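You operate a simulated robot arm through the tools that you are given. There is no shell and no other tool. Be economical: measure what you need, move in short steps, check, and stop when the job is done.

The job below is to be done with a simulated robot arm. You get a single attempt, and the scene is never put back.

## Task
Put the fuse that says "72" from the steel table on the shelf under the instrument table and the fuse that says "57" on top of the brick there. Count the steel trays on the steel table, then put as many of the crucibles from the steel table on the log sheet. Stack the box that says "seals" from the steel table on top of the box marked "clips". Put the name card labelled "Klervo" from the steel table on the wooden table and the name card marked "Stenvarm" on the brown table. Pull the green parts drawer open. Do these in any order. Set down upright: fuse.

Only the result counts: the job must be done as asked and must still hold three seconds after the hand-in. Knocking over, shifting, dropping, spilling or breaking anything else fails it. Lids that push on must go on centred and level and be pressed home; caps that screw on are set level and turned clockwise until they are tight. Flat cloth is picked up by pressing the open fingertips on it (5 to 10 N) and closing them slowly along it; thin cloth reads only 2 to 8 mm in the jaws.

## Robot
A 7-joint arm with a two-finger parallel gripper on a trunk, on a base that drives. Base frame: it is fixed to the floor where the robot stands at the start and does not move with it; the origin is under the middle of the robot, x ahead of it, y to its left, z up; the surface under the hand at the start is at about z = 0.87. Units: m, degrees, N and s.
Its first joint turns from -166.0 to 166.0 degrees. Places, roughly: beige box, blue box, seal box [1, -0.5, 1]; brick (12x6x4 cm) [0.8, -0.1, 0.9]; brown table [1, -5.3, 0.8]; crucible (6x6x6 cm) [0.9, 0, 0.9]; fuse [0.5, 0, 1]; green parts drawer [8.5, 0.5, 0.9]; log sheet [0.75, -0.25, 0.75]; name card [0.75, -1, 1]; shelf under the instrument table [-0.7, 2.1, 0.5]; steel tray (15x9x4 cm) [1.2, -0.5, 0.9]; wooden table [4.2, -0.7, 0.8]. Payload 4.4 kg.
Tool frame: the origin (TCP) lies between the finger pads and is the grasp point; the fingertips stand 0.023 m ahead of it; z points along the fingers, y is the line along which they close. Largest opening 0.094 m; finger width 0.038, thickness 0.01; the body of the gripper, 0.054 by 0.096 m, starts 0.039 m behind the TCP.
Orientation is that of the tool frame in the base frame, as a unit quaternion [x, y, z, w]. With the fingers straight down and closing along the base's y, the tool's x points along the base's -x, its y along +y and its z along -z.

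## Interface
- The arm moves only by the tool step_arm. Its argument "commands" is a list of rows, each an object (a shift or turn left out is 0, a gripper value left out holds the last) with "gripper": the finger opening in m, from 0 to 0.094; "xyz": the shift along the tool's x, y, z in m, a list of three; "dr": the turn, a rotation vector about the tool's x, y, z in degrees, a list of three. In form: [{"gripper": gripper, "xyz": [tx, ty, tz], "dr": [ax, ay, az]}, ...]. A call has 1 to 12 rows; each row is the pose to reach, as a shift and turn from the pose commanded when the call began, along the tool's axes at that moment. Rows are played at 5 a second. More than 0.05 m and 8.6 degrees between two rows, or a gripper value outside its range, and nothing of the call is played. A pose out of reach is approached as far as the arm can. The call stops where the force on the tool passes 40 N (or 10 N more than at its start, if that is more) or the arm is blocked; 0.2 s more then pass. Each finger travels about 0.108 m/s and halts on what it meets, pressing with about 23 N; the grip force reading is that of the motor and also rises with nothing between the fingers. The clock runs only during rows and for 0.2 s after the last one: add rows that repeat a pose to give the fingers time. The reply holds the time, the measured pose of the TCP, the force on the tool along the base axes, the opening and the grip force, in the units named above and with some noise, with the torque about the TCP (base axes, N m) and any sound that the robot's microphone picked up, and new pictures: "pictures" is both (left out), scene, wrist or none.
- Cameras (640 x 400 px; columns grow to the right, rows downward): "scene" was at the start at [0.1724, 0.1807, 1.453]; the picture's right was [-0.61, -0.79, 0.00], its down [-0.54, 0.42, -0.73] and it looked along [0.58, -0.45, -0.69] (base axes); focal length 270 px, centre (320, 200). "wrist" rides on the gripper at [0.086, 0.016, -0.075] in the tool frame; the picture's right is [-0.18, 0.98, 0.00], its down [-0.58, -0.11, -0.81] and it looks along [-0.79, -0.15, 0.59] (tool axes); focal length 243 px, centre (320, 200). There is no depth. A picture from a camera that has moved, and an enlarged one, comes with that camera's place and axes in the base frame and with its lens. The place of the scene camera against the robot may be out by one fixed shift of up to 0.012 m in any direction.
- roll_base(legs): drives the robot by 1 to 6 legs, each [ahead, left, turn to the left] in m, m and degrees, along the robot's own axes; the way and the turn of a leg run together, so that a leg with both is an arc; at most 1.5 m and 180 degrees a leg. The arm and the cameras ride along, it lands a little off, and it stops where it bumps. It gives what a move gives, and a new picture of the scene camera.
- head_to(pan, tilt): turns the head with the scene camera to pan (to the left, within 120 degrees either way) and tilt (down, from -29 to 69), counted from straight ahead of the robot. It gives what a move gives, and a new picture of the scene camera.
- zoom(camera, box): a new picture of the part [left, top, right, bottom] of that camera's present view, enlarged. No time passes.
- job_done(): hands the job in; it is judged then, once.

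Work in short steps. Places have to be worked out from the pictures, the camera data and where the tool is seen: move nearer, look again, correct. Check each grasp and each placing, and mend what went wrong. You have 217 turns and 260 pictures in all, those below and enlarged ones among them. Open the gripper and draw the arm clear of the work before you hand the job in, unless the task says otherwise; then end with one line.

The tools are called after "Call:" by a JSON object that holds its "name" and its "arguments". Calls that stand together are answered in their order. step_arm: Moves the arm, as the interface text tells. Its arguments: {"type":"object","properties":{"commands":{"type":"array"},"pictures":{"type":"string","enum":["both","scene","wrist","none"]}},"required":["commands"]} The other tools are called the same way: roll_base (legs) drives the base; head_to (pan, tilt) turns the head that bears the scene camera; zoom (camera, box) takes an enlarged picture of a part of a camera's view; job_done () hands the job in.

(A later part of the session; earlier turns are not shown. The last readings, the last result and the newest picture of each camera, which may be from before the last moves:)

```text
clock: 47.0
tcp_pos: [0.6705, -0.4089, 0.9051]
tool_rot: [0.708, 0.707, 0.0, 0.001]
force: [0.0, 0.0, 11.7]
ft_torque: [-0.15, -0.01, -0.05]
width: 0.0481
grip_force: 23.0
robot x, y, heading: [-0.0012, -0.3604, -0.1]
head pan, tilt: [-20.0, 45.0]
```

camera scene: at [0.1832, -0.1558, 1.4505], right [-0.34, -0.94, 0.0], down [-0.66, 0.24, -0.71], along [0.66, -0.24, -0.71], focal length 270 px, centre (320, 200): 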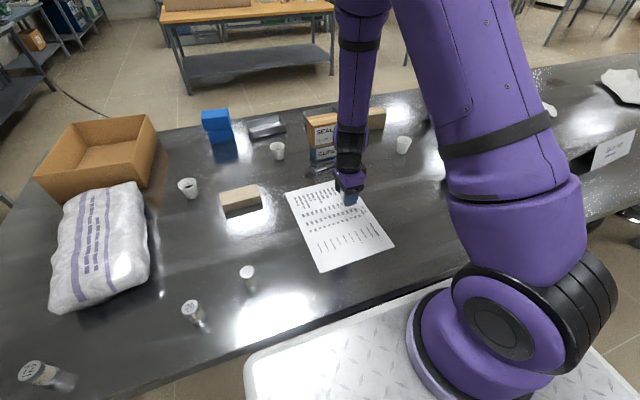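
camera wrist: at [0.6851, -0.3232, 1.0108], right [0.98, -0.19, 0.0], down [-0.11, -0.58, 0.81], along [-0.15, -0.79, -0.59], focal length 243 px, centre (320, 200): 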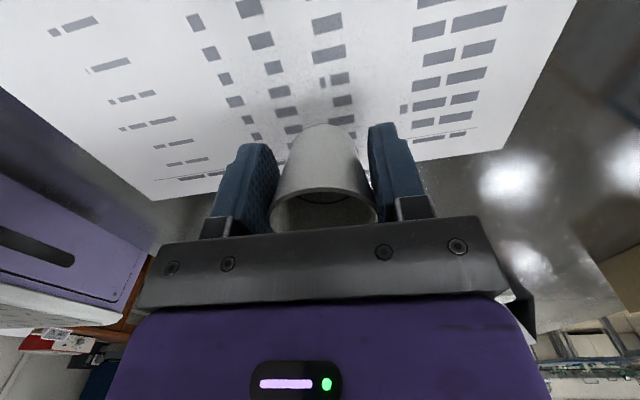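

Contact. Release and rise, then move toward crucible B near (0.876, 0.016).

Call:
{"name": "step_arm", "arguments": {"commands": [{"gripper": 0.07, "xyz": [0, 0, 0]}, {"gripper": 0.094, "xyz": [0, 0, 0]}, {"xyz": [0, 0, 0]}, {"xyz": [0, 0, -0.04]}, {"xyz": [0, 0, -0.08]}, {"xyz": [0, 0, -0.12]}, {"xyz": [0, 0, -0.16]}, {"xyz": [0, 0, -0.195]}], "pictures": "scene"}}

Call:
{"name": "step_arm", "arguments": {"commands": [{"xyz": [0.047, 0.017, 0]}, {"xyz": [0.094, 0.034, 0]}, {"xyz": [0.141, 0.051, 0]}, {"xyz": [0.188, 0.068, 0]}, {"xyz": [0.235, 0.085, 0]}, {"xyz": [0.282, 0.102, 0]}, {"xyz": [0.329, 0.119, 0]}, {"xyz": [0.376, 0.136, 0]}, {"xyz": [0.423, 0.153, 0]}, {"xyz": [0.46, 0.17, 0]}, {"xyz": [0.49, 0.19, 0]}], "pictures": "both"}}

```text
clock: 48.8
tcp_pos: [0.6728, -0.4091, 1.0991]
tool_rot: [0.707, 0.708, -0.001, -0.001]
force: [-0.1, -0.2, -0.2]
ft_torque: [0.02, 0.04, 0.04]
width: 0.0939
grip_force: 0.2
robot x, y, heading: [-0.0014, -0.3584, -0.3]
head pan, tilt: [-20.0, 45.0]
camera scene: at [0.1841, -0.1557, 1.4504], right [-0.34, -0.94, 0.0], down [-0.66, 0.24, -0.71], along [0.66, -0.24, -0.71], focal length 270 px, centre (320, 200)
```

scene: 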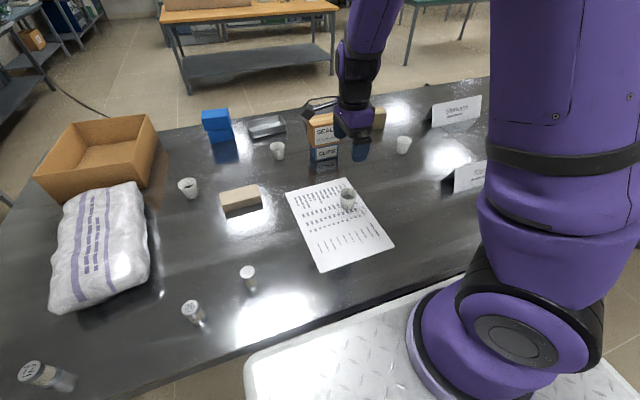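

```text
clock: 51.2
tcp_pos: [0.86, 0.0787, 1.0995]
tool_rot: [0.708, 0.707, 0.0, 0.0]
force: [0.7, -0.4, 0.5]
ft_torque: [0.05, -0.02, 0.0]
width: 0.094
grip_force: 0.1
robot x, y, heading: [0.0031, -0.3594, 0.1]
head pan, tilt: [-20.0, 45.0]
camera scene: at [0.1833, -0.1562, 1.4506], right [-0.34, -0.94, 0.0], down [-0.66, 0.24, -0.71], along [0.66, -0.24, -0.71], focal length 270 px, centre (320, 200)
camera wrist: at [0.8758, 0.165, 1.1765], right [0.98, -0.19, 0.0], down [-0.11, -0.58, 0.81], along [-0.15, -0.79, -0.59], focal length 243 px, centre (320, 200)
```

scene: 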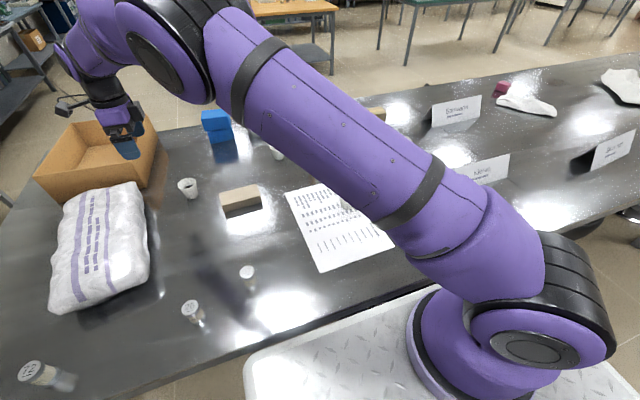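
wrist: 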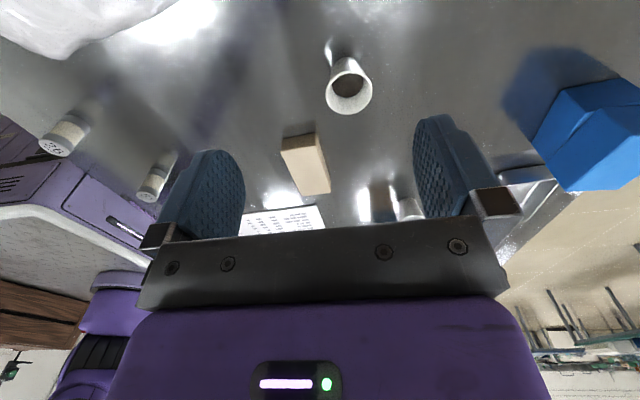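

Call:
{"name": "zoom", "arguments": {"camera": "wrist", "box": [300, 30, 400, 130]}}

Call:
{"name": "zoom", "arguments": {"camera": "scene", "box": [160, 120, 360, 260]}}

```text
4.00 times, centred on (350, 80) of wrist
camera zoom: at [0.8758, 0.165, 1.1765], right [0.98, -0.19, 0.0], down [-0.11, -0.58, 0.81], along [-0.15, -0.79, -0.59], focal length 970 px, centre (200, 680)
```

zoom: 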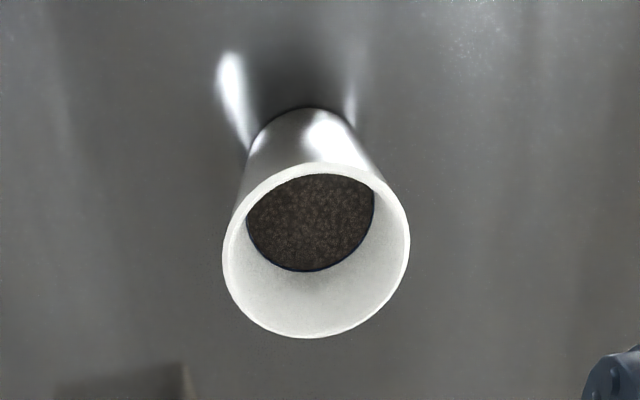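

```text
2.86 times, centred on (260, 190) of scene
camera zoom: at [0.1833, -0.1562, 1.4506], right [-0.34, -0.94, 0.0], down [-0.66, 0.24, -0.71], along [0.66, -0.24, -0.71], focal length 770 px, centre (491, 229)
```

zoom: 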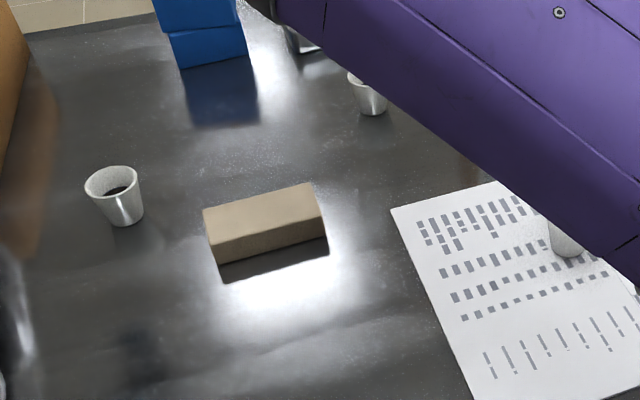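

B holds a little powder; I'll keep it level and move gently. Its centre is (0.880, 0.022); descend and grip.

Call:
{"name": "step_arm", "arguments": {"commands": [{"xyz": [-0.03, 0.01, 0.02]}, {"xyz": [-0.057, 0.02, 0.04]}, {"xyz": [-0.057, 0.02, 0.08]}, {"xyz": [-0.057, 0.02, 0.12]}, {"xyz": [-0.057, 0.02, 0.16]}, {"xyz": [-0.057, 0.02, 0.196]}, {"xyz": [-0.057, 0.02, 0.196]}, {"gripper": 0.07, "xyz": [-0.057, 0.02, 0.196]}, {"gripper": 0.055, "xyz": [-0.057, 0.02, 0.196]}, {"gripper": 0.045, "xyz": [-0.057, 0.02, 0.196]}, {"gripper": 0.035, "xyz": [-0.057, 0.02, 0.196]}, {"xyz": [-0.057, 0.02, 0.196]}], "pictures": "wrist"}}

```text
clock: 53.8
tcp_pos: [0.881, 0.021, 0.9029]
tool_rot: [0.708, 0.707, 0.0, -0.001]
force: [0.1, 0.3, -0.2]
ft_torque: [-0.01, -0.01, 0.03]
width: 0.0499
grip_force: 22.4
robot x, y, heading: [-0.0019, -0.3614, -0.1]
head pan, tilt: [-20.0, 45.0]
camera wrist: at [0.8969, 0.1077, 0.9788], right [0.98, -0.18, 0.0], down [-0.11, -0.58, 0.81], along [-0.15, -0.79, -0.59], focal length 243 px, centre (320, 200)
```

wrist: 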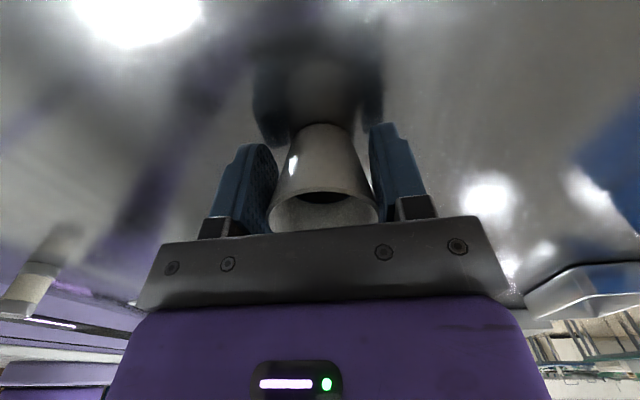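

Gripped. Lift gently and carry toward (0.67, -0.315).

Call:
{"name": "step_arm", "arguments": {"commands": [{"xyz": [0, 0, -0.015]}, {"xyz": [0, 0, -0.04]}, {"xyz": [0, 0, -0.07]}, {"xyz": [-0.01, -0.006, -0.09]}, {"xyz": [-0.03, -0.019, -0.1]}, {"xyz": [-0.06, -0.038, -0.1]}, {"xyz": [-0.09, -0.057, -0.1]}, {"xyz": [-0.12, -0.075, -0.1]}, {"xyz": [-0.15, -0.094, -0.1]}, {"xyz": [-0.18, -0.113, -0.1]}, {"xyz": [-0.21, -0.132, -0.1]}, {"xyz": [-0.23, -0.144, -0.1]}], "pictures": "none"}}

Call:
{"name": "step_arm", "arguments": {"commands": [{"xyz": [-0.02, -0.013, 0]}, {"xyz": [-0.05, -0.032, 0]}, {"xyz": [-0.08, -0.051, 0]}, {"xyz": [-0.1, -0.064, 0]}, {"xyz": [-0.106, -0.068, 0.01]}, {"xyz": [-0.106, -0.068, 0.03]}, {"xyz": [-0.106, -0.068, 0.05]}, {"xyz": [-0.106, -0.068, 0.07]}, {"xyz": [-0.106, -0.068, 0.075]}], "pictures": "both"}}

```text
clock: 56.4
tcp_pos: [0.7377, -0.2077, 1.0031]
tool_rot: [0.708, 0.707, 0.0, 0.0]
force: [0.1, 0.0, -0.3]
ft_torque: [-0.01, -0.03, 0.0]
width: 0.05
grip_force: 23.1
robot x, y, heading: [0.0013, -0.3611, -0.2]
head pan, tilt: [-20.0, 45.0]
```

```text
clock: 58.4
tcp_pos: [0.6691, -0.3125, 0.9268]
tool_rot: [0.707, 0.707, 0.0, 0.0]
force: [-0.4, -0.2, -0.7]
ft_torque: [0.03, -0.03, 0.0]
width: 0.0499
grip_force: 23.1
robot x, y, heading: [0.0034, -0.3604, -0.0]
head pan, tilt: [-20.0, 45.0]
camera scene: at [0.1835, -0.1559, 1.4505], right [-0.34, -0.94, 0.0], down [-0.66, 0.24, -0.71], along [0.66, -0.24, -0.71], focal length 270 px, centre (320, 200)
camera wrist: at [0.6853, -0.2262, 1.0043], right [0.98, -0.19, 0.0], down [-0.11, -0.58, 0.81], along [-0.15, -0.79, -0.59], focal length 243 px, centre (320, 200)
```

scene: 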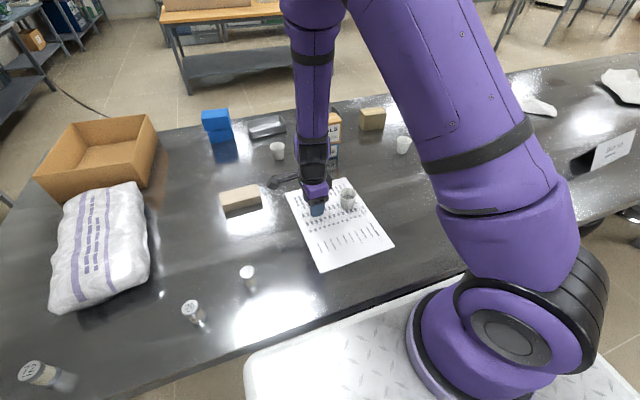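
wrist: 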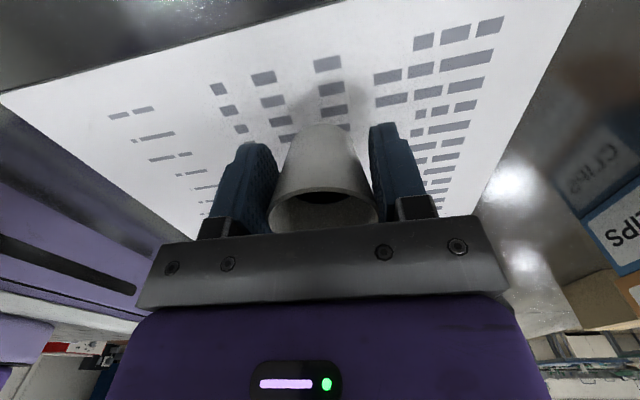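

Call:
{"name": "step_arm", "arguments": {"commands": [{"xyz": [0, 0, 0.01]}, {"xyz": [0, 0, 0.018]}, {"xyz": [0, 0, 0.021]}, {"xyz": [0, 0, 0.023]}, {"xyz": [0, 0, 0.023]}], "pictures": "none"}}

```text
clock: 59.6
tcp_pos: [0.6679, -0.3126, 0.9052]
tool_rot: [0.707, 0.707, 0.002, 0.002]
force: [0.6, 0.3, 15.3]
ft_torque: [-0.11, 0.01, 0.04]
width: 0.0496
grip_force: 22.8
robot x, y, heading: [-0.0011, -0.3611, -0.2]
head pan, tilt: [-20.0, 45.0]
```

Contact; release and rise, then go to the left of fuse 57.

Call:
{"name": "step_arm", "arguments": {"commands": [{"gripper": 0.055, "xyz": [0, 0, -0.0005]}, {"gripper": 0.075, "xyz": [0, 0, -0.0005]}, {"gripper": 0.094, "xyz": [0, 0, -0.0005]}, {"xyz": [0, 0, -0.0005]}, {"xyz": [0, 0, -0.03]}, {"xyz": [0, 0, -0.07]}, {"xyz": [0, 0, -0.11]}, {"xyz": [0, 0, -0.15]}, {"xyz": [0, 0, -0.17]}], "pictures": "none"}}

Call:
{"name": "step_arm", "arguments": {"commands": [{"xyz": [0.045, -0.02, 0]}, {"xyz": [0.09, -0.04, 0]}, {"xyz": [0.135, -0.06, 0]}, {"xyz": [0.18, -0.08, 0]}, {"xyz": [0.22, -0.1, 0]}, {"xyz": [0.25, -0.13, 0]}, {"xyz": [0.275, -0.145, 0]}], "pictures": "both"}}

```text
clock: 61.6
tcp_pos: [0.6691, -0.3147, 1.0741]
tool_rot: [0.707, 0.707, 0.0, -0.001]
force: [0.0, -0.1, -0.1]
ft_torque: [-0.01, 0.02, -0.01]
width: 0.0942
grip_force: 0.0
robot x, y, heading: [0.0015, -0.359, -0.0]
head pan, tilt: [-20.0, 45.0]
```

```text
clock: 63.2
tcp_pos: [0.5261, -0.038, 1.0756]
tool_rot: [0.708, 0.707, 0.0, 0.001]
force: [1.4, -0.3, -0.2]
ft_torque: [0.02, -0.01, 0.01]
width: 0.0939
grip_force: 0.1
robot x, y, heading: [0.0009, -0.3599, -0.1]
head pan, tilt: [-20.0, 45.0]
camera scene: at [0.1839, -0.1562, 1.4505], right [-0.34, -0.94, 0.0], down [-0.66, 0.24, -0.71], along [0.66, -0.24, -0.71], focal length 270 px, centre (320, 200)
camera wrist: at [0.5414, 0.0482, 1.1515], right [0.98, -0.19, 0.0], down [-0.11, -0.58, 0.81], along [-0.15, -0.79, -0.59], focal length 243 px, centre (320, 200)
```

scene: 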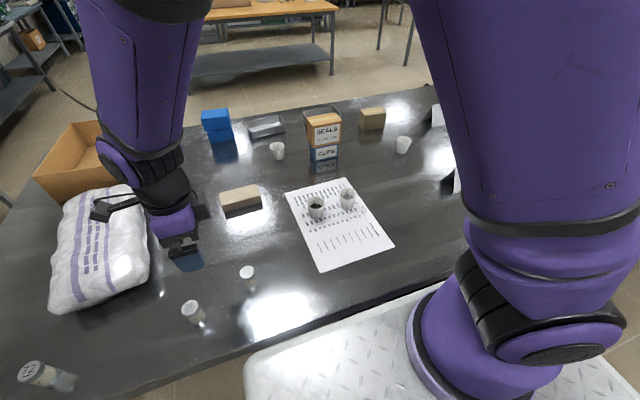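
wrist: 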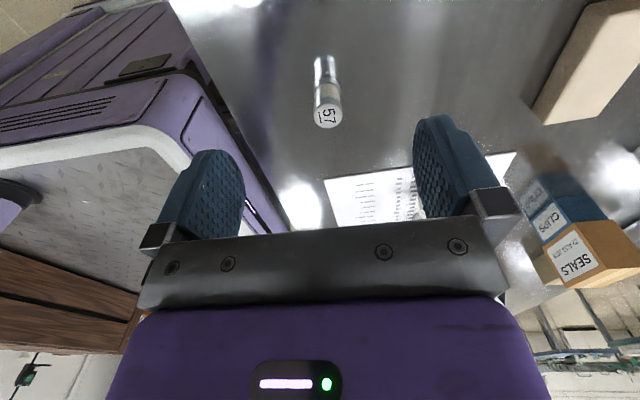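

Both crucibles stand on the sheet. I enlarge on fuse 57.

Call:
{"name": "zoom", "arguments": {"camera": "wrist", "box": [270, 40, 380, 140]}}

Call:
{"name": "zoom", "arguments": {"camera": "scene", "box": [160, 120, 400, 320]}}

```text
4.00 times, centred on (325, 90) of wrist
camera zoom: at [0.5414, 0.0482, 1.1515], right [0.98, -0.19, 0.0], down [-0.11, -0.58, 0.81], along [-0.15, -0.79, -0.59], focal length 970 px, centre (300, 640)
```

zoom: 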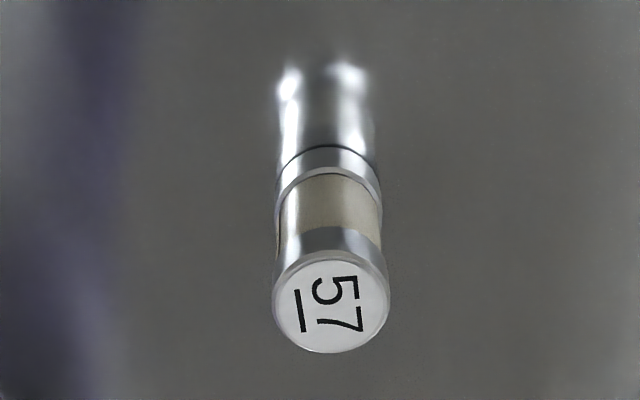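

```text
2.00 times, centred on (280, 220) of scene
camera zoom: at [0.1839, -0.1562, 1.4505], right [-0.34, -0.94, 0.0], down [-0.66, 0.24, -0.71], along [0.66, -0.24, -0.71], focal length 539 px, centre (400, 160)
```

zoom: 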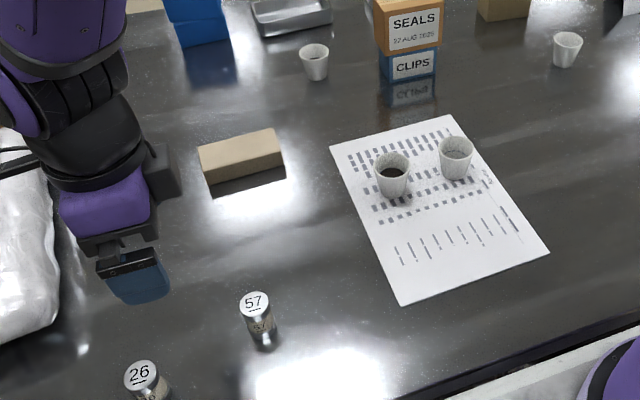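

Fuse 57 centre (0.521, -0.108), top z ≈ 0.923. Descend and grip.

Call:
{"name": "step_arm", "arguments": {"commands": [{"xyz": [-0.035, -0.003, 0.02]}, {"xyz": [-0.07, -0.005, 0.04]}, {"xyz": [-0.07, -0.005, 0.08]}, {"xyz": [-0.07, -0.005, 0.12]}, {"xyz": [-0.07, -0.005, 0.155]}, {"xyz": [-0.07, -0.005, 0.17]}, {"xyz": [-0.07, -0.005, 0.17]}, {"gripper": 0.06, "xyz": [-0.07, -0.005, 0.17]}, {"gripper": 0.035, "xyz": [-0.07, -0.005, 0.17]}, {"gripper": 0.02, "xyz": [-0.07, -0.005, 0.17]}, {"xyz": [-0.07, -0.005, 0.17]}], "pictures": "wrist"}}

```text
clock: 65.6
tcp_pos: [0.517, -0.1069, 0.9053]
tool_rot: [0.708, 0.707, 0.0, 0.0]
force: [-0.5, 0.7, -0.6]
ft_torque: [-0.02, 0.03, 0.01]
width: 0.0312
grip_force: 23.0
robot x, y, heading: [-0.0035, -0.3576, 0.1]
head pan, tilt: [-20.0, 45.0]
camera wrist: at [0.5334, -0.0209, 0.9813], right [0.98, -0.18, 0.0], down [-0.11, -0.58, 0.81], along [-0.15, -0.79, -0.59], focal length 243 px, centre (320, 200)
```

wrist: 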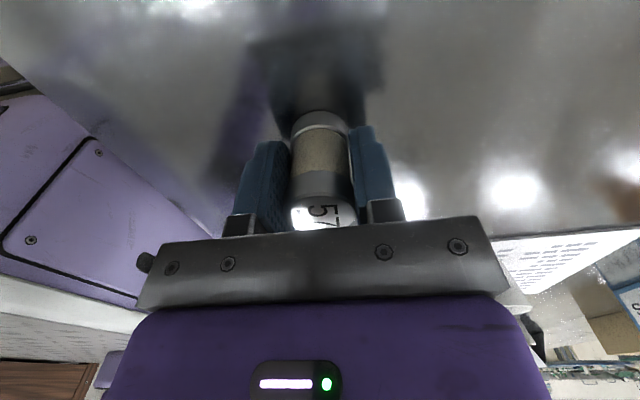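

Gripped (0.031). Brick centre ≈ (0.783, -0.130). Lift and carry above it.

Call:
{"name": "step_arm", "arguments": {"commands": [{"xyz": [0, 0, -0.04]}, {"xyz": [0, 0, -0.08]}, {"xyz": [0, 0, -0.12]}, {"xyz": [-0.003, 0.04, -0.12]}, {"xyz": [-0.006, 0.08, -0.12]}, {"xyz": [-0.01, 0.12, -0.12]}, {"xyz": [-0.014, 0.16, -0.12]}, {"xyz": [-0.017, 0.2, -0.12]}, {"xyz": [-0.02, 0.235, -0.12]}, {"xyz": [-0.023, 0.266, -0.12]}, {"xyz": [-0.023, 0.266, -0.08]}, {"xyz": [-0.023, 0.266, -0.06]}], "pictures": "both"}}

Call:
{"name": "zoom", "arguments": {"camera": "scene", "box": [180, 150, 300, 250]}}

```text
clock: 68.2
tcp_pos: [0.7844, -0.1325, 0.9663]
tool_rot: [0.707, 0.707, 0.0, 0.0]
force: [-1.1, -0.1, -0.8]
ft_torque: [0.03, -0.01, 0.02]
width: 0.0309
grip_force: 23.0
robot x, y, heading: [-0.0011, -0.3627, 0.0]
head pan, tilt: [-20.0, 45.0]
camera scene: at [0.1834, -0.1559, 1.4505], right [-0.34, -0.94, 0.0], down [-0.66, 0.24, -0.71], along [0.66, -0.24, -0.71], focal length 270 px, centre (320, 200)
camera wrist: at [0.8018, -0.0455, 1.0422], right [0.98, -0.19, 0.0], down [-0.11, -0.58, 0.81], along [-0.15, -0.79, -0.59], focal length 243 px, centre (320, 200)
```

scene: 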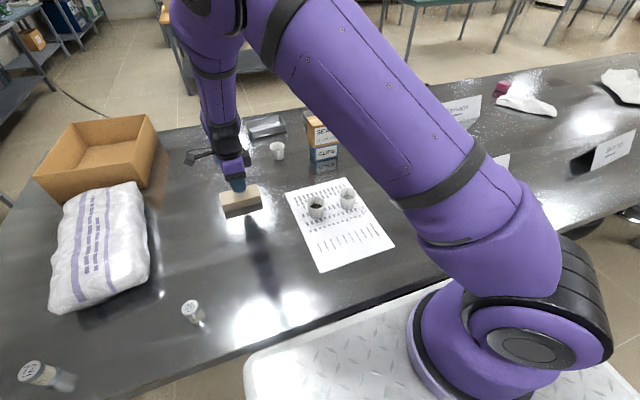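
wrist: 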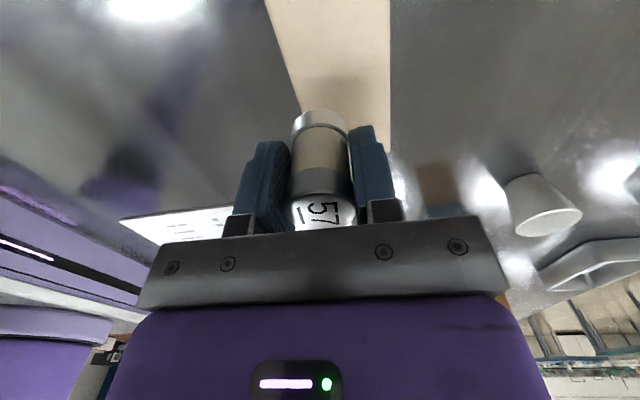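

```text
4.00 times, centred on (240, 200) of scene
camera zoom: at [0.1834, -0.1559, 1.4505], right [-0.34, -0.94, 0.0], down [-0.66, 0.24, -0.71], along [0.66, -0.24, -0.71], focal length 1078 px, centre (640, 200)
```

zoom: 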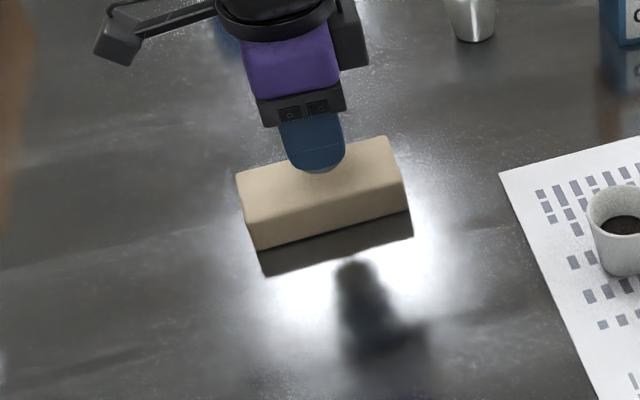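

Combining both views, the brick's top is at z ≈ 0.90 with its centre at x ≈ 0.799. I shift 15 mm and lower carefully.

Call:
{"name": "step_arm", "arguments": {"commands": [{"xyz": [0, 0.015, 0]}, {"xyz": [0, 0.015, 0.01]}, {"xyz": [0, 0.015, 0.016]}, {"xyz": [0, 0.015, 0.016]}], "pictures": "wrist"}}

Call:
{"name": "zoom", "arguments": {"camera": "scene", "box": [200, 160, 280, 220]}}

```text
clock: 69.2
tcp_pos: [0.7997, -0.1312, 0.9514]
tool_rot: [0.708, 0.706, 0.0, 0.001]
force: [0.4, -0.7, -0.9]
ft_torque: [0.01, -0.01, 0.04]
width: 0.031
grip_force: 23.1
robot x, y, heading: [0.0003, -0.3551, 0.1]
head pan, tilt: [-20.0, 45.0]
camera wrist: at [0.8157, -0.0443, 1.0263], right [0.98, -0.19, 0.0], down [-0.11, -0.58, 0.81], along [-0.15, -0.79, -0.59], focal length 243 px, centre (320, 200)
```

wrist: 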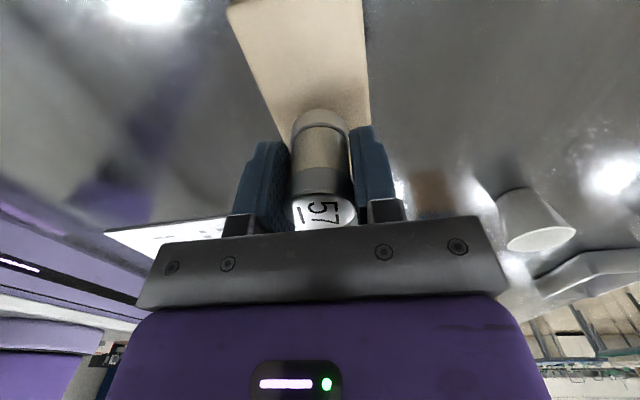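

```text
6.67 times, centred on (240, 190) of scene
camera zoom: at [0.1836, -0.1558, 1.4505], right [-0.34, -0.94, 0.0], down [-0.66, 0.24, -0.71], along [0.66, -0.24, -0.71], focal length 1796 px, centre (853, 267)
```

zoom: 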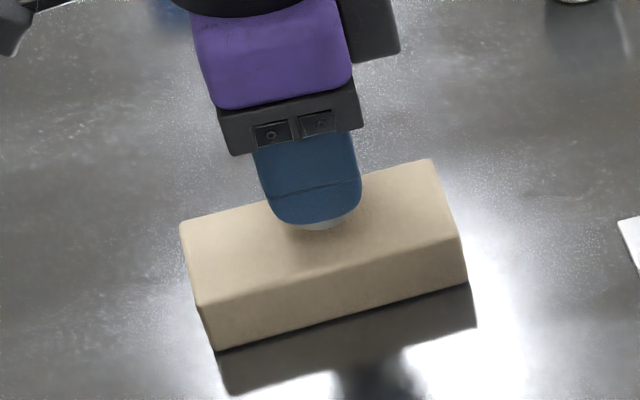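

Centred over the brick. Lower in small steps.

Call:
{"name": "step_arm", "arguments": {"commands": [{"xyz": [0, 0, 0.006]}, {"xyz": [0, 0, 0.01]}, {"xyz": [0, 0, 0.013]}, {"xyz": [0, 0, 0.013]}], "pictures": "none"}}

```text
clock: 70.2
tcp_pos: [0.7994, -0.1303, 0.9374]
tool_rot: [0.707, 0.707, 0.001, 0.0]
force: [-2.4, -0.4, 17.4]
ft_torque: [0.01, 0.07, 0.09]
width: 0.0315
grip_force: 22.8
robot x, y, heading: [0.0016, -0.3611, -0.3]
head pan, tilt: [-20.0, 45.0]
```

Contact at z = 0.937. Release, rise and look.

Call:
{"name": "step_arm", "arguments": {"commands": [{"gripper": 0.036, "xyz": [0, 0, -0.0008]}, {"gripper": 0.06, "xyz": [0, 0, -0.0008]}, {"gripper": 0.09, "xyz": [0, 0, -0.0008]}, {"xyz": [0, 0, -0.0008]}, {"xyz": [0, 0, -0.03]}, {"xyz": [0, 0, -0.07]}, {"xyz": [0, 0, -0.11]}, {"xyz": [0, 0, -0.13]}], "pictures": "both"}}

Call:
{"name": "zoom", "arguments": {"camera": "scene", "box": [200, 160, 280, 220]}}

```text
clock: 72.0
tcp_pos: [0.7978, -0.1315, 1.067]
tool_rot: [0.708, 0.707, 0.0, 0.0]
force: [-0.3, 0.6, 0.0]
ft_torque: [0.03, 0.01, 0.01]
width: 0.0899
grip_force: 0.0
robot x, y, heading: [0.0023, -0.3593, -0.2]
head pan, tilt: [-20.0, 45.0]
camera scene: at [0.1839, -0.1557, 1.4504], right [-0.34, -0.94, 0.0], down [-0.66, 0.24, -0.71], along [0.66, -0.24, -0.71], focal length 270 px, centre (320, 200)
camera wrist: at [0.8148, -0.0457, 1.1422], right [0.98, -0.19, 0.0], down [-0.11, -0.58, 0.81], along [-0.15, -0.79, -0.59], focal length 243 px, centre (320, 200)
```

scene: 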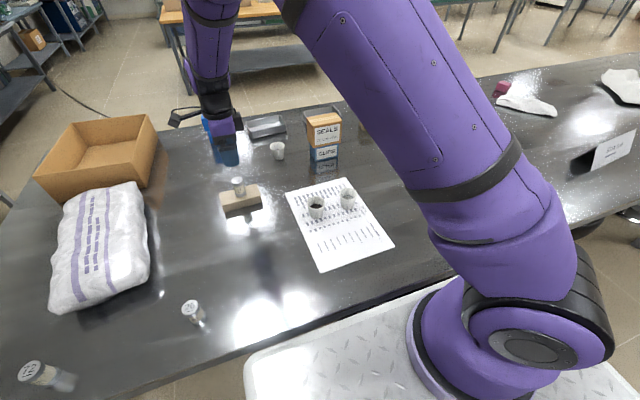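
wrist: 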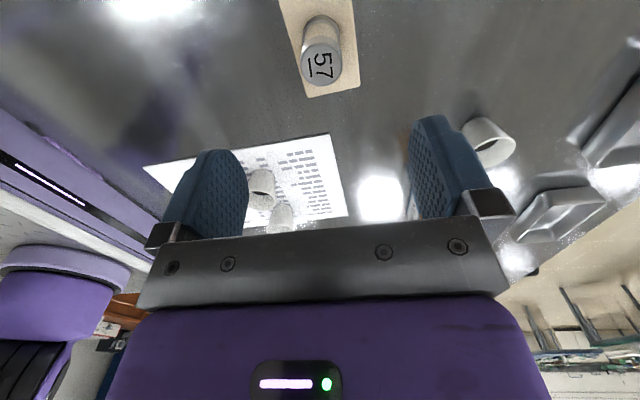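

```text
6.67 times, centred on (240, 190) of scene
camera zoom: at [0.1839, -0.1557, 1.4504], right [-0.34, -0.94, 0.0], down [-0.66, 0.24, -0.71], along [0.66, -0.24, -0.71], focal length 1796 px, centre (853, 267)
```

zoom: 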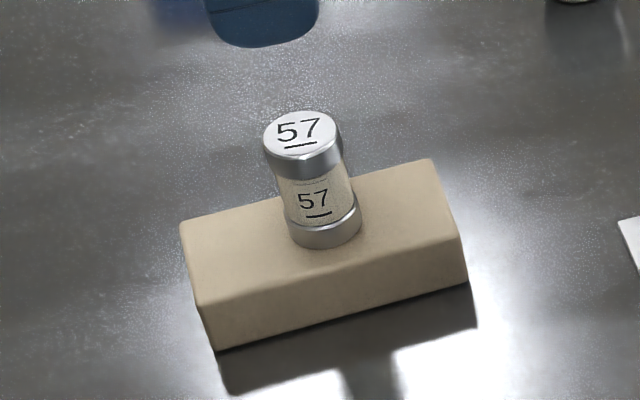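

Fuse 57 stands on the brick. Next fuse 72 at about (0.458, 0.271): for the shelf I want a 45° tilted grip, pointing away from the robot. First move and yaw 36°.

Call:
{"name": "step_arm", "arguments": {"commands": [{"gripper": 0.094, "xyz": [0.03, -0.034, -0.005], "dr": [0, 0, 3.3]}, {"xyz": [0.06, -0.069, -0.01], "dr": [0, 0, 6.5]}, {"xyz": [0.09, -0.103, -0.015], "dr": [0, 0, 9.8]}, {"xyz": [0.12, -0.137, -0.02], "dr": [0, 0, 13]}, {"xyz": [0.15, -0.172, -0.025], "dr": [0, 0, 16.3]}, {"xyz": [0.18, -0.206, -0.03], "dr": [0, 0, 19.6]}, {"xyz": [0.21, -0.24, -0.03], "dr": [0, 0, 23]}, {"xyz": [0.24, -0.275, -0.03], "dr": [0, 0, 26]}, {"xyz": [0.27, -0.309, -0.03], "dr": [0, 0, 29.5]}, {"xyz": [0.3, -0.344, -0.03], "dr": [0, 0, 32.7]}, {"xyz": [0.33, -0.378, -0.03], "dr": [0, 0, 36]}], "pictures": "none"}}

Call:
{"name": "head_to", "arguments": {"pan": 10, "tilt": 50}}

```text
clock: 74.6
tcp_pos: [0.525, 0.1573, 1.1168]
tool_rot: [0.927, 0.375, 0.003, -0.016]
force: [-1.2, 0.6, -1.7]
ft_torque: [-0.06, -0.06, -0.01]
width: 0.0936
grip_force: 0.1
robot x, y, heading: [-0.0002, -0.36, -0.3]
head pan, tilt: [-20.0, 45.0]
stopped in row 11: the arm was blocked; the commanded pose is now the measured one
```

```text
clock: 75.5
tcp_pos: [0.5244, 0.157, 1.1094]
tool_rot: [0.927, 0.375, 0.003, -0.011]
force: [-0.8, 0.3, -0.2]
ft_torque: [-0.03, -0.01, -0.03]
width: 0.0942
grip_force: 0.1
robot x, y, heading: [0.0022, -0.3609, -0.2]
head pan, tilt: [10.0, 50.0]
camera scene: at [0.1601, -0.1246, 1.4188], right [0.08, -1.0, 0.0], down [-0.95, -0.07, -0.31], along [0.31, 0.02, -0.95], focal length 270 px, centre (320, 200)
```

scene: 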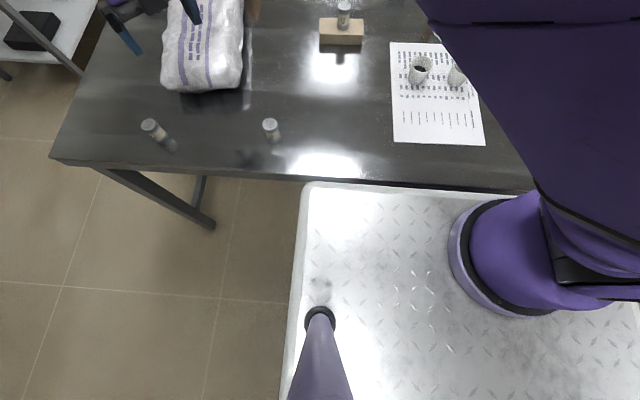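

The arm pressed on the head mast on the left. I retract to the right, and will instead drive past the fuse so that it lies to the robot's right.

Call:
{"name": "step_arm", "arguments": {"commands": [{"xyz": [-0.028, 0.034, -0.005]}, {"xyz": [-0.057, 0.068, -0.01]}, {"xyz": [-0.085, 0.102, -0.02]}, {"xyz": [-0.114, 0.136, -0.03]}, {"xyz": [-0.142, 0.17, -0.04]}, {"xyz": [-0.171, 0.205, -0.05]}, {"xyz": [-0.2, 0.239, -0.06]}, {"xyz": [-0.228, 0.273, -0.06]}, {"xyz": [-0.257, 0.307, -0.06]}, {"xyz": [-0.285, 0.341, -0.06]}, {"xyz": [-0.313, 0.375, -0.06]}, {"xyz": [-0.34, 0.407, -0.06]}], "pictures": "none"}}

Call:
{"name": "head_to", "arguments": {"pan": 20, "tilt": 50}}

```text
clock: 78.1
tcp_pos: [0.5619, -0.3712, 1.1576]
tool_rot: [0.925, 0.381, 0.003, -0.014]
force: [0.3, 0.7, 0.5]
ft_torque: [-0.01, 0.0, 0.04]
width: 0.0942
grip_force: 0.0
robot x, y, heading: [-0.0005, -0.361, -0.3]
head pan, tilt: [10.0, 50.0]
```

```text
clock: 78.8
tcp_pos: [0.5622, -0.3706, 1.1565]
tool_rot: [0.925, 0.38, 0.003, -0.014]
force: [1.2, 0.7, -0.4]
ft_torque: [-0.01, 0.0, -0.02]
width: 0.0941
grip_force: 0.1
robot x, y, heading: [0.0027, -0.3595, -0.2]
head pan, tilt: [20.0, 50.0]
camera scene: at [0.1808, -0.1026, 1.4436], right [0.34, -0.94, 0.0], down [-0.72, -0.26, -0.64], along [0.6, 0.22, -0.77], focal length 270 px, centre (320, 200)
```

scene: 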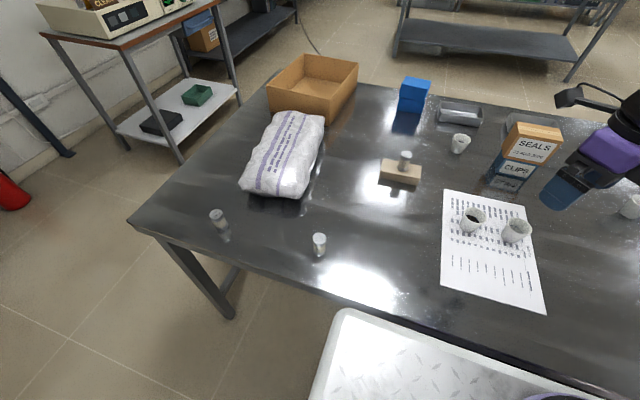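

All intact. I drive 1.2 m to the left.

Call:
{"name": "roll_base", "arguments": {"legs": [[0, 1.21, 0]]}}

Call:
{"name": "head_to", "arguments": {"pan": -40, "tilt": 48}}

```text
clock: 85.0
tcp_pos: [0.571, 0.8454, 1.1576]
tool_rot: [0.927, 0.376, 0.003, -0.015]
force: [0.0, -0.1, -0.2]
ft_torque: [0.01, -0.02, -0.01]
width: 0.094
grip_force: 0.1
robot x, y, heading: [0.0102, 0.8611, -0.7]
head pan, tilt: [20.0, 50.0]
camera scene: at [0.1913, 1.1164, 1.4435], right [0.33, -0.94, 0.0], down [-0.72, -0.25, -0.64], along [0.61, 0.21, -0.77], focal length 270 px, centre (320, 200)
```

scene: 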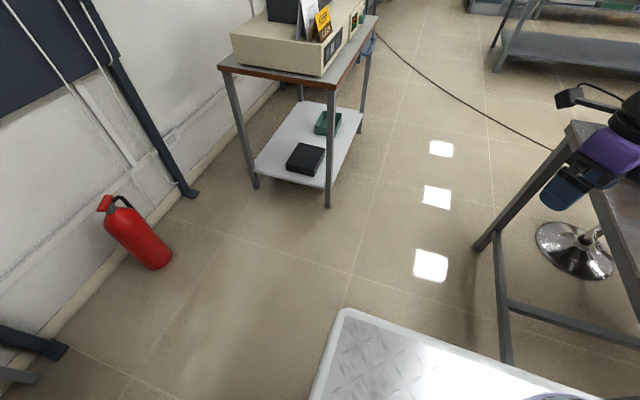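

```text
clock: 86.3
tcp_pos: [0.5702, 0.8448, 1.1572]
tool_rot: [0.927, 0.376, 0.002, -0.014]
force: [-0.2, -0.4, 0.6]
ft_torque: [-0.01, -0.01, -0.05]
width: 0.094
grip_force: 0.0
robot x, y, heading: [0.0102, 0.859, -0.8]
head pan, tilt: [-40.0, 48.0]
camera scene: at [0.1785, 1.0395, 1.4463], right [-0.65, -0.76, 0.0], down [-0.56, 0.48, -0.67], along [0.51, -0.44, -0.74], focal length 270 px, centre (320, 200)
```

scene: 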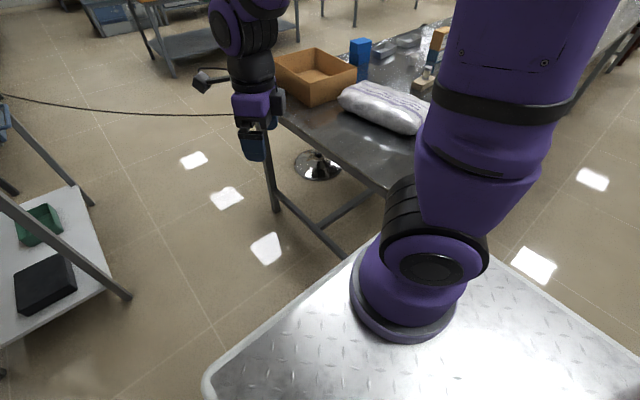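

I swing the arm to the right side over the table's end, yawing so the tool points radially outward.

Call:
{"name": "step_arm", "arguments": {"commands": [{"xyz": [-0.037, 0.02, 0], "dr": [0, 0, 8]}, {"xyz": [-0.074, 0.041, 0], "dr": [0, 0, 16]}, {"xyz": [-0.111, 0.061, 0], "dr": [0, 0, 24]}, {"xyz": [-0.148, 0.082, 0], "dr": [0, 0, 32]}, {"xyz": [-0.185, 0.102, 0], "dr": [0, 0, 40]}, {"xyz": [-0.222, 0.122, 0], "dr": [0, 0, 48]}, {"xyz": [-0.26, 0.143, 0], "dr": [0, 0, 56]}, {"xyz": [-0.297, 0.163, 0], "dr": [0, 0, 64]}, {"xyz": [-0.334, 0.184, 0], "dr": [0, 0, 72]}, {"xyz": [-0.371, 0.204, 0], "dr": [0, 0, 80]}, {"xyz": [-0.408, 0.225, 0], "dr": [0, 0, 88]}, {"xyz": [-0.445, 0.245, 0], "dr": [0, 0, 96]}], "pictures": "both"}}

```text
clock: 88.9
tcp_pos: [0.4223, 0.3579, 1.1444]
tool_rot: [0.899, -0.438, -0.008, -0.012]
force: [0.1, 1.1, 0.2]
ft_torque: [-0.01, 0.01, 0.03]
width: 0.094
grip_force: 0.1
robot x, y, heading: [0.0103, 0.8592, -0.8]
head pan, tilt: [-40.0, 48.0]
camera scene: at [0.1781, 1.0401, 1.4462], right [-0.65, -0.76, 0.0], down [-0.56, 0.48, -0.67], along [0.51, -0.44, -0.74], focal length 270 px, centre (320, 200)
camera wrist: at [0.4637, 0.2782, 1.2189], right [-0.89, -0.46, -0.01], down [-0.27, 0.5, 0.82], along [-0.37, 0.73, -0.57], focal length 243 px, centre (320, 200)
```

scene: 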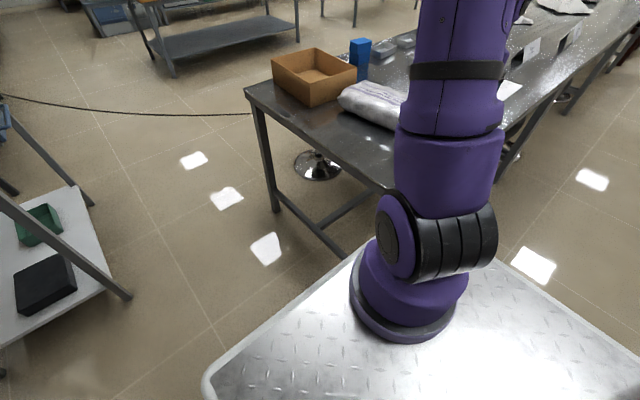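
wrist: 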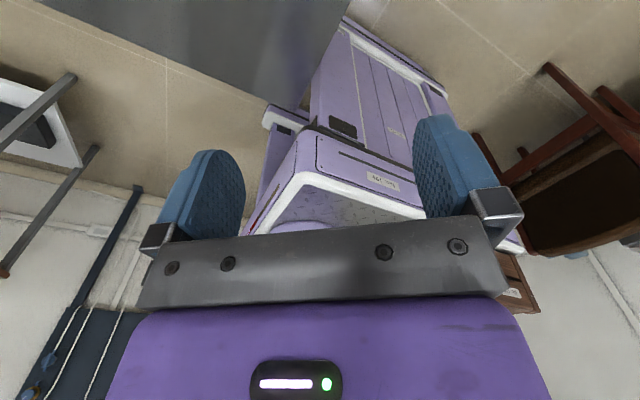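

Good. Now tilt 45° (tool pointing outward and down).

Call:
{"name": "step_arm", "arguments": {"commands": [{"xyz": [0, 0, 0], "dr": [0, 7.5, 0]}, {"xyz": [0, 0, 0], "dr": [0, 15, 0]}, {"xyz": [0, 0, 0.01], "dr": [0, 22.5, 0]}, {"xyz": [0, 0, 0.02], "dr": [0, 30, 0]}, {"xyz": [0, 0, 0.03], "dr": [0, 37.5, 0]}, {"xyz": [0, 0, 0.04], "dr": [0, 45, 0]}, {"xyz": [0, 0, 0.04], "dr": [0, 45, 0]}], "pictures": "wrist"}}

```text
clock: 90.5
tcp_pos: [0.4208, 0.3614, 1.1045]
tool_rot: [0.834, -0.409, 0.336, 0.158]
force: [-0.2, -0.1, 0.1]
ft_torque: [0.01, -0.01, 0.03]
width: 0.0938
grip_force: 0.1
robot x, y, heading: [0.0083, 0.8615, -0.6]
head pan, tilt: [-40.0, 48.0]
camera wrist: at [0.4141, 0.3411, 1.2193], right [-0.85, -0.5, -0.14], down [-0.52, 0.83, 0.18], along [0.02, 0.23, -0.97], focal length 243 px, centre (320, 200)
```

wrist: 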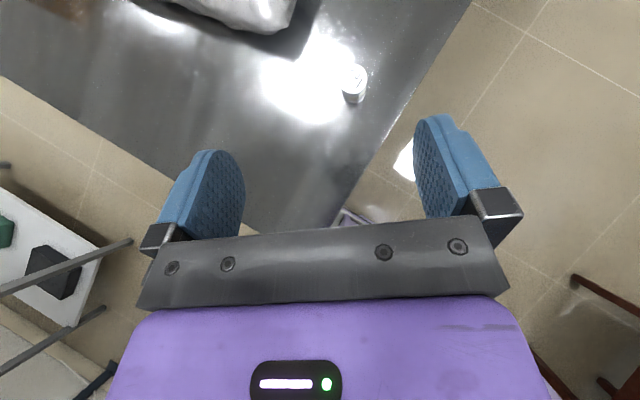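

Call:
{"name": "zoom", "arguments": {"camera": "wrist", "box": [310, 40, 400, 130]}}

```text
4.44 times, centred on (355, 85) of wrist
camera zoom: at [0.4141, 0.3411, 1.2193], right [-0.85, -0.5, -0.14], down [-0.52, 0.83, 0.18], along [0.02, 0.23, -0.97], focal length 1078 px, centre (164, 711)
```

zoom: 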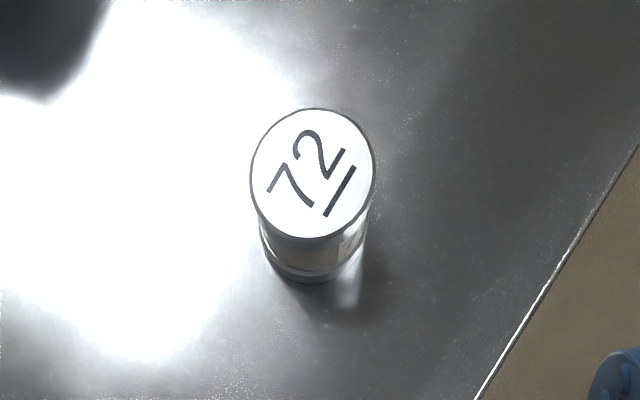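

Fuse 72 at (0.459, 0.2715). I align and approach along the tool axis.

Call:
{"name": "step_arm", "arguments": {"commands": [{"gripper": 0.094, "xyz": [-0.034, 0.014, 0.02]}, {"xyz": [-0.067, 0.028, 0.05]}, {"xyz": [-0.067, 0.028, 0.09]}, {"xyz": [-0.067, 0.028, 0.13]}], "pictures": "wrist"}}

```text
clock: 91.5
tcp_pos: [0.4273, 0.3141, 0.9648]
tool_rot: [0.833, -0.409, 0.337, 0.159]
force: [-0.3, -0.3, 1.0]
ft_torque: [-0.01, 0.01, -0.02]
width: 0.0939
grip_force: 0.0
robot x, y, heading: [0.0128, 0.8571, -0.5]
head pan, tilt: [-40.0, 48.0]
camera wrist: at [0.4197, 0.2935, 1.0796], right [-0.85, -0.5, -0.14], down [-0.52, 0.84, 0.18], along [0.03, 0.23, -0.97], focal length 243 px, centre (320, 200)
```

wrist: 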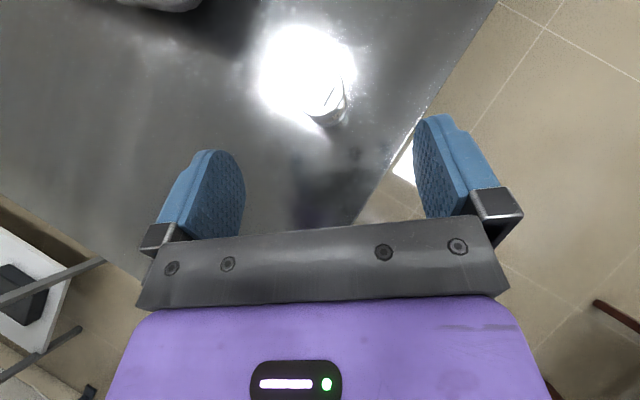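

Centred between the fingers. Continue and close.

Call:
{"name": "step_arm", "arguments": {"commands": [{"xyz": [0, 0, 0.03]}, {"xyz": [0, 0, 0.06]}, {"xyz": [0, 0, 0.077]}, {"xyz": [0, 0, 0.077]}, {"gripper": 0.06, "xyz": [0, 0, 0.077]}, {"gripper": 0.035, "xyz": [0, 0, 0.077]}, {"gripper": 0.02, "xyz": [0, 0, 0.077]}, {"xyz": [0, 0, 0.077]}], "pictures": "wrist"}}

```text
clock: 93.3
tcp_pos: [0.4601, 0.2693, 0.9088]
tool_rot: [0.834, -0.409, 0.336, 0.157]
force: [0.6, -0.1, 0.3]
ft_torque: [0.0, -0.01, 0.02]
width: 0.0314
grip_force: 23.0
robot x, y, heading: [0.0093, 0.8627, -0.7]
head pan, tilt: [-40.0, 48.0]
camera wrist: at [0.4529, 0.25, 1.0236], right [-0.85, -0.5, -0.14], down [-0.52, 0.83, 0.18], along [0.02, 0.23, -0.97], focal length 243 px, centre (320, 200)
```

wrist: 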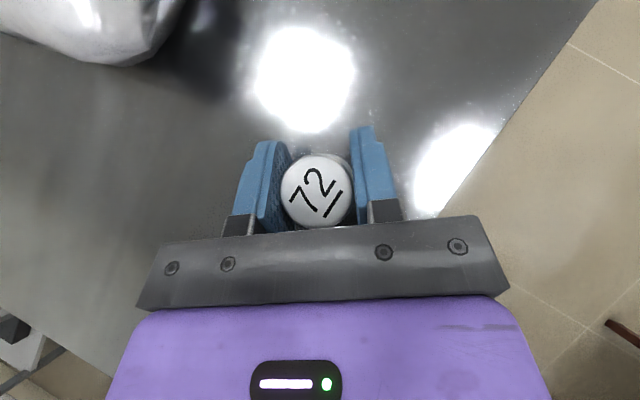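

Gripped. Lift, then look behind and left for the drive path.

Call:
{"name": "step_arm", "arguments": {"commands": [{"xyz": [0.028, 0, -0.029]}, {"xyz": [0.056, 0, -0.058]}, {"xyz": [0.083, 0, -0.087]}, {"xyz": [0.11, 0, -0.116]}], "pictures": "none"}}

Call:
{"name": "head_to", "arguments": {"pan": 115, "tilt": 45}}

Call:
{"name": "head_to", "arguments": {"pan": -120, "tilt": 50}}

```text
clock: 94.3
tcp_pos: [0.4574, 0.2688, 1.0687]
tool_rot: [0.834, -0.408, 0.336, 0.158]
force: [1.4, 0.4, -2.2]
ft_torque: [0.0, 0.06, 0.0]
width: 0.0314
grip_force: 22.9
robot x, y, heading: [0.0081, 0.8605, -0.5]
head pan, tilt: [-40.0, 48.0]
```

```text
clock: 96.7
tcp_pos: [0.4568, 0.2685, 1.0689]
tool_rot: [0.834, -0.408, 0.337, 0.156]
force: [0.0, -0.4, -1.1]
ft_torque: [0.02, 0.01, 0.01]
width: 0.0315
grip_force: 22.8
robot x, y, heading: [0.0068, 0.8585, -0.7]
head pan, tilt: [115.0, 45.0]
camera scene: at [0.0851, 1.1648, 1.4505], right [0.91, 0.41, 0.0], down [0.29, -0.64, -0.71], along [-0.29, 0.64, -0.71], focal length 270 px, centre (320, 200)
```

scene: 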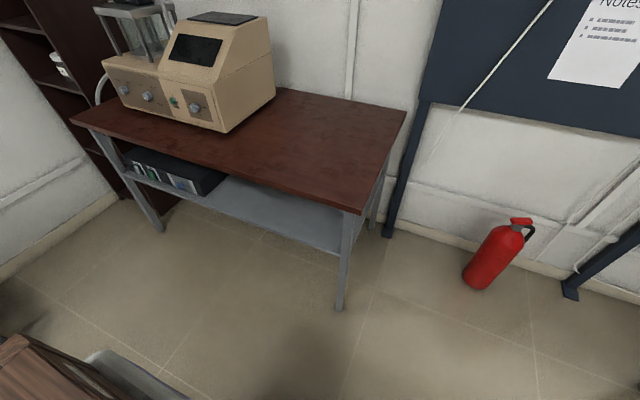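

```text
clock: 100.0
tcp_pos: [0.4572, 0.2697, 1.0676]
tool_rot: [0.834, -0.409, 0.336, 0.157]
force: [0.1, 0.0, -2.1]
ft_torque: [0.0, 0.01, 0.01]
width: 0.0315
grip_force: 22.9
robot x, y, heading: [0.0075, 0.8631, -0.7]
head pan, tilt: [-120.0, 50.0]
camera scene: at [0.0794, 1.0244, 1.4436], right [-0.86, 0.51, 0.0], down [0.39, 0.66, -0.64], along [-0.33, -0.55, -0.77], focal length 270 px, centre (320, 200)
```

scene: 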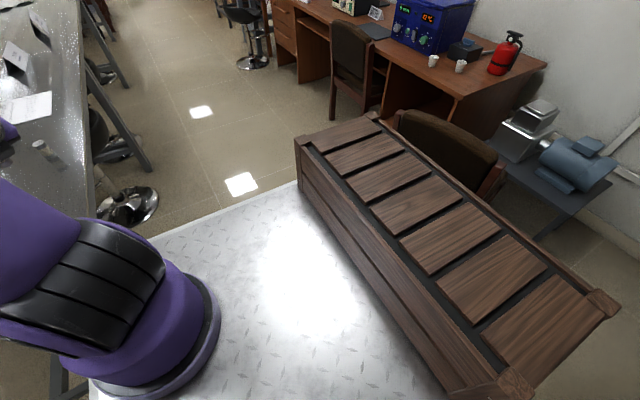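

The robot's footprint is about ±0.4 × ±0.3 m, so there's room. I move 0.14 m left, then turn 143° so the arm points at the instrument table.

Call:
{"name": "roll_base", "arguments": {"legs": [[0, 0.14, 0], [0, 0, 72], [0, 0, 71.4]]}}

Call:
{"name": "head_to", "arguments": {"pan": -20, "tilt": 40}}

```text
clock: 107.6
tcp_pos: [0.0019, 1.7411, 1.0668]
tool_rot: [0.649, 0.664, 0.255, -0.27]
force: [-0.2, -0.1, -0.8]
ft_torque: [0.01, -0.01, 0.0]
width: 0.0309
grip_force: 22.3
robot x, y, heading: [0.011, 0.9994, 142.6]
head pan, tilt: [-120.0, 50.0]
camera scene: at [-0.1332, 0.8978, 1.4436], right [0.39, -0.92, 0.0], down [-0.71, -0.3, -0.64], along [0.59, 0.25, -0.77], focal length 270 px, centre (320, 200)
```

scene: 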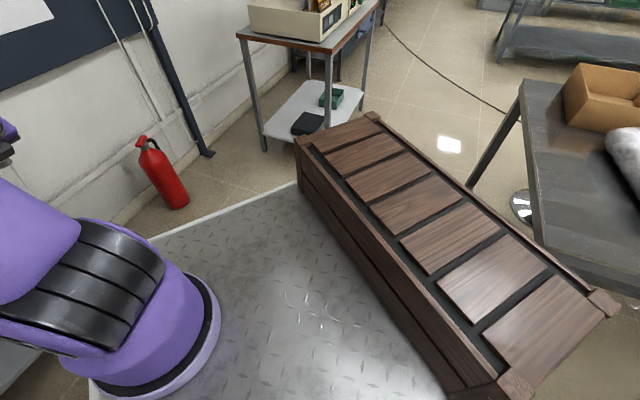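

```text
clock: 109.3
tcp_pos: [0.0016, 1.7405, 1.0677]
tool_rot: [0.649, 0.664, 0.254, -0.27]
force: [-0.5, 0.2, -1.7]
ft_torque: [0.03, -0.01, -0.03]
width: 0.0311
grip_force: 22.7
robot x, y, heading: [0.0083, 0.9965, 143.0]
head pan, tilt: [-20.0, 40.0]
camera scene: at [-0.2503, 0.9392, 1.4577], right [0.84, 0.54, 0.0], down [0.35, -0.54, -0.77], along [-0.42, 0.64, -0.64], focal length 270 px, centre (320, 200)
```

scene: 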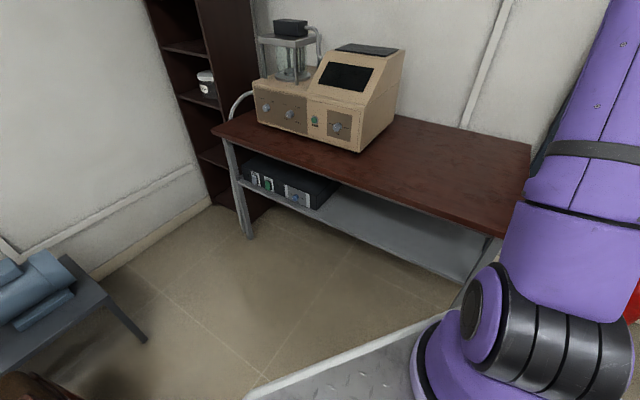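

I drive to roughly (-0.22, 0.93), so the fuse ends in front of the shelf's free part.

Call:
{"name": "roll_base", "arguments": {"legs": [[0.143, 0.192, 0]]}}

```text
clock: 111.1
tcp_pos: [-0.2257, 1.6728, 1.0686]
tool_rot: [0.651, 0.662, 0.255, -0.27]
force: [0.0, 0.7, -0.2]
ft_torque: [-0.04, 0.04, 0.0]
width: 0.0311
grip_force: 22.8
robot x, y, heading: [-0.2241, 0.9289, 142.5]
head pan, tilt: [-20.0, 40.0]
camera scene: at [-0.4822, 0.8713, 1.4577], right [0.84, 0.54, 0.0], down [0.35, -0.54, -0.77], along [-0.41, 0.65, -0.64], focal length 270 px, centre (320, 200)
```

scene: 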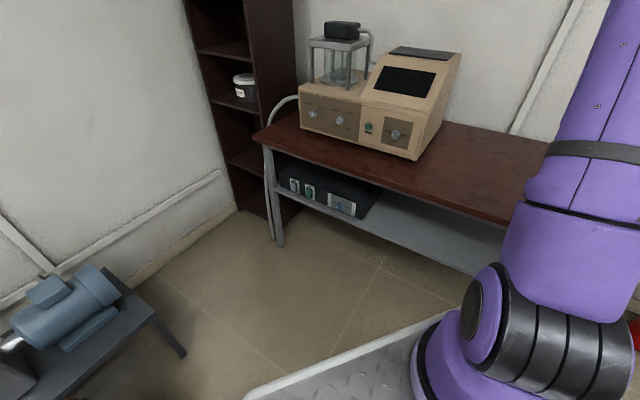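

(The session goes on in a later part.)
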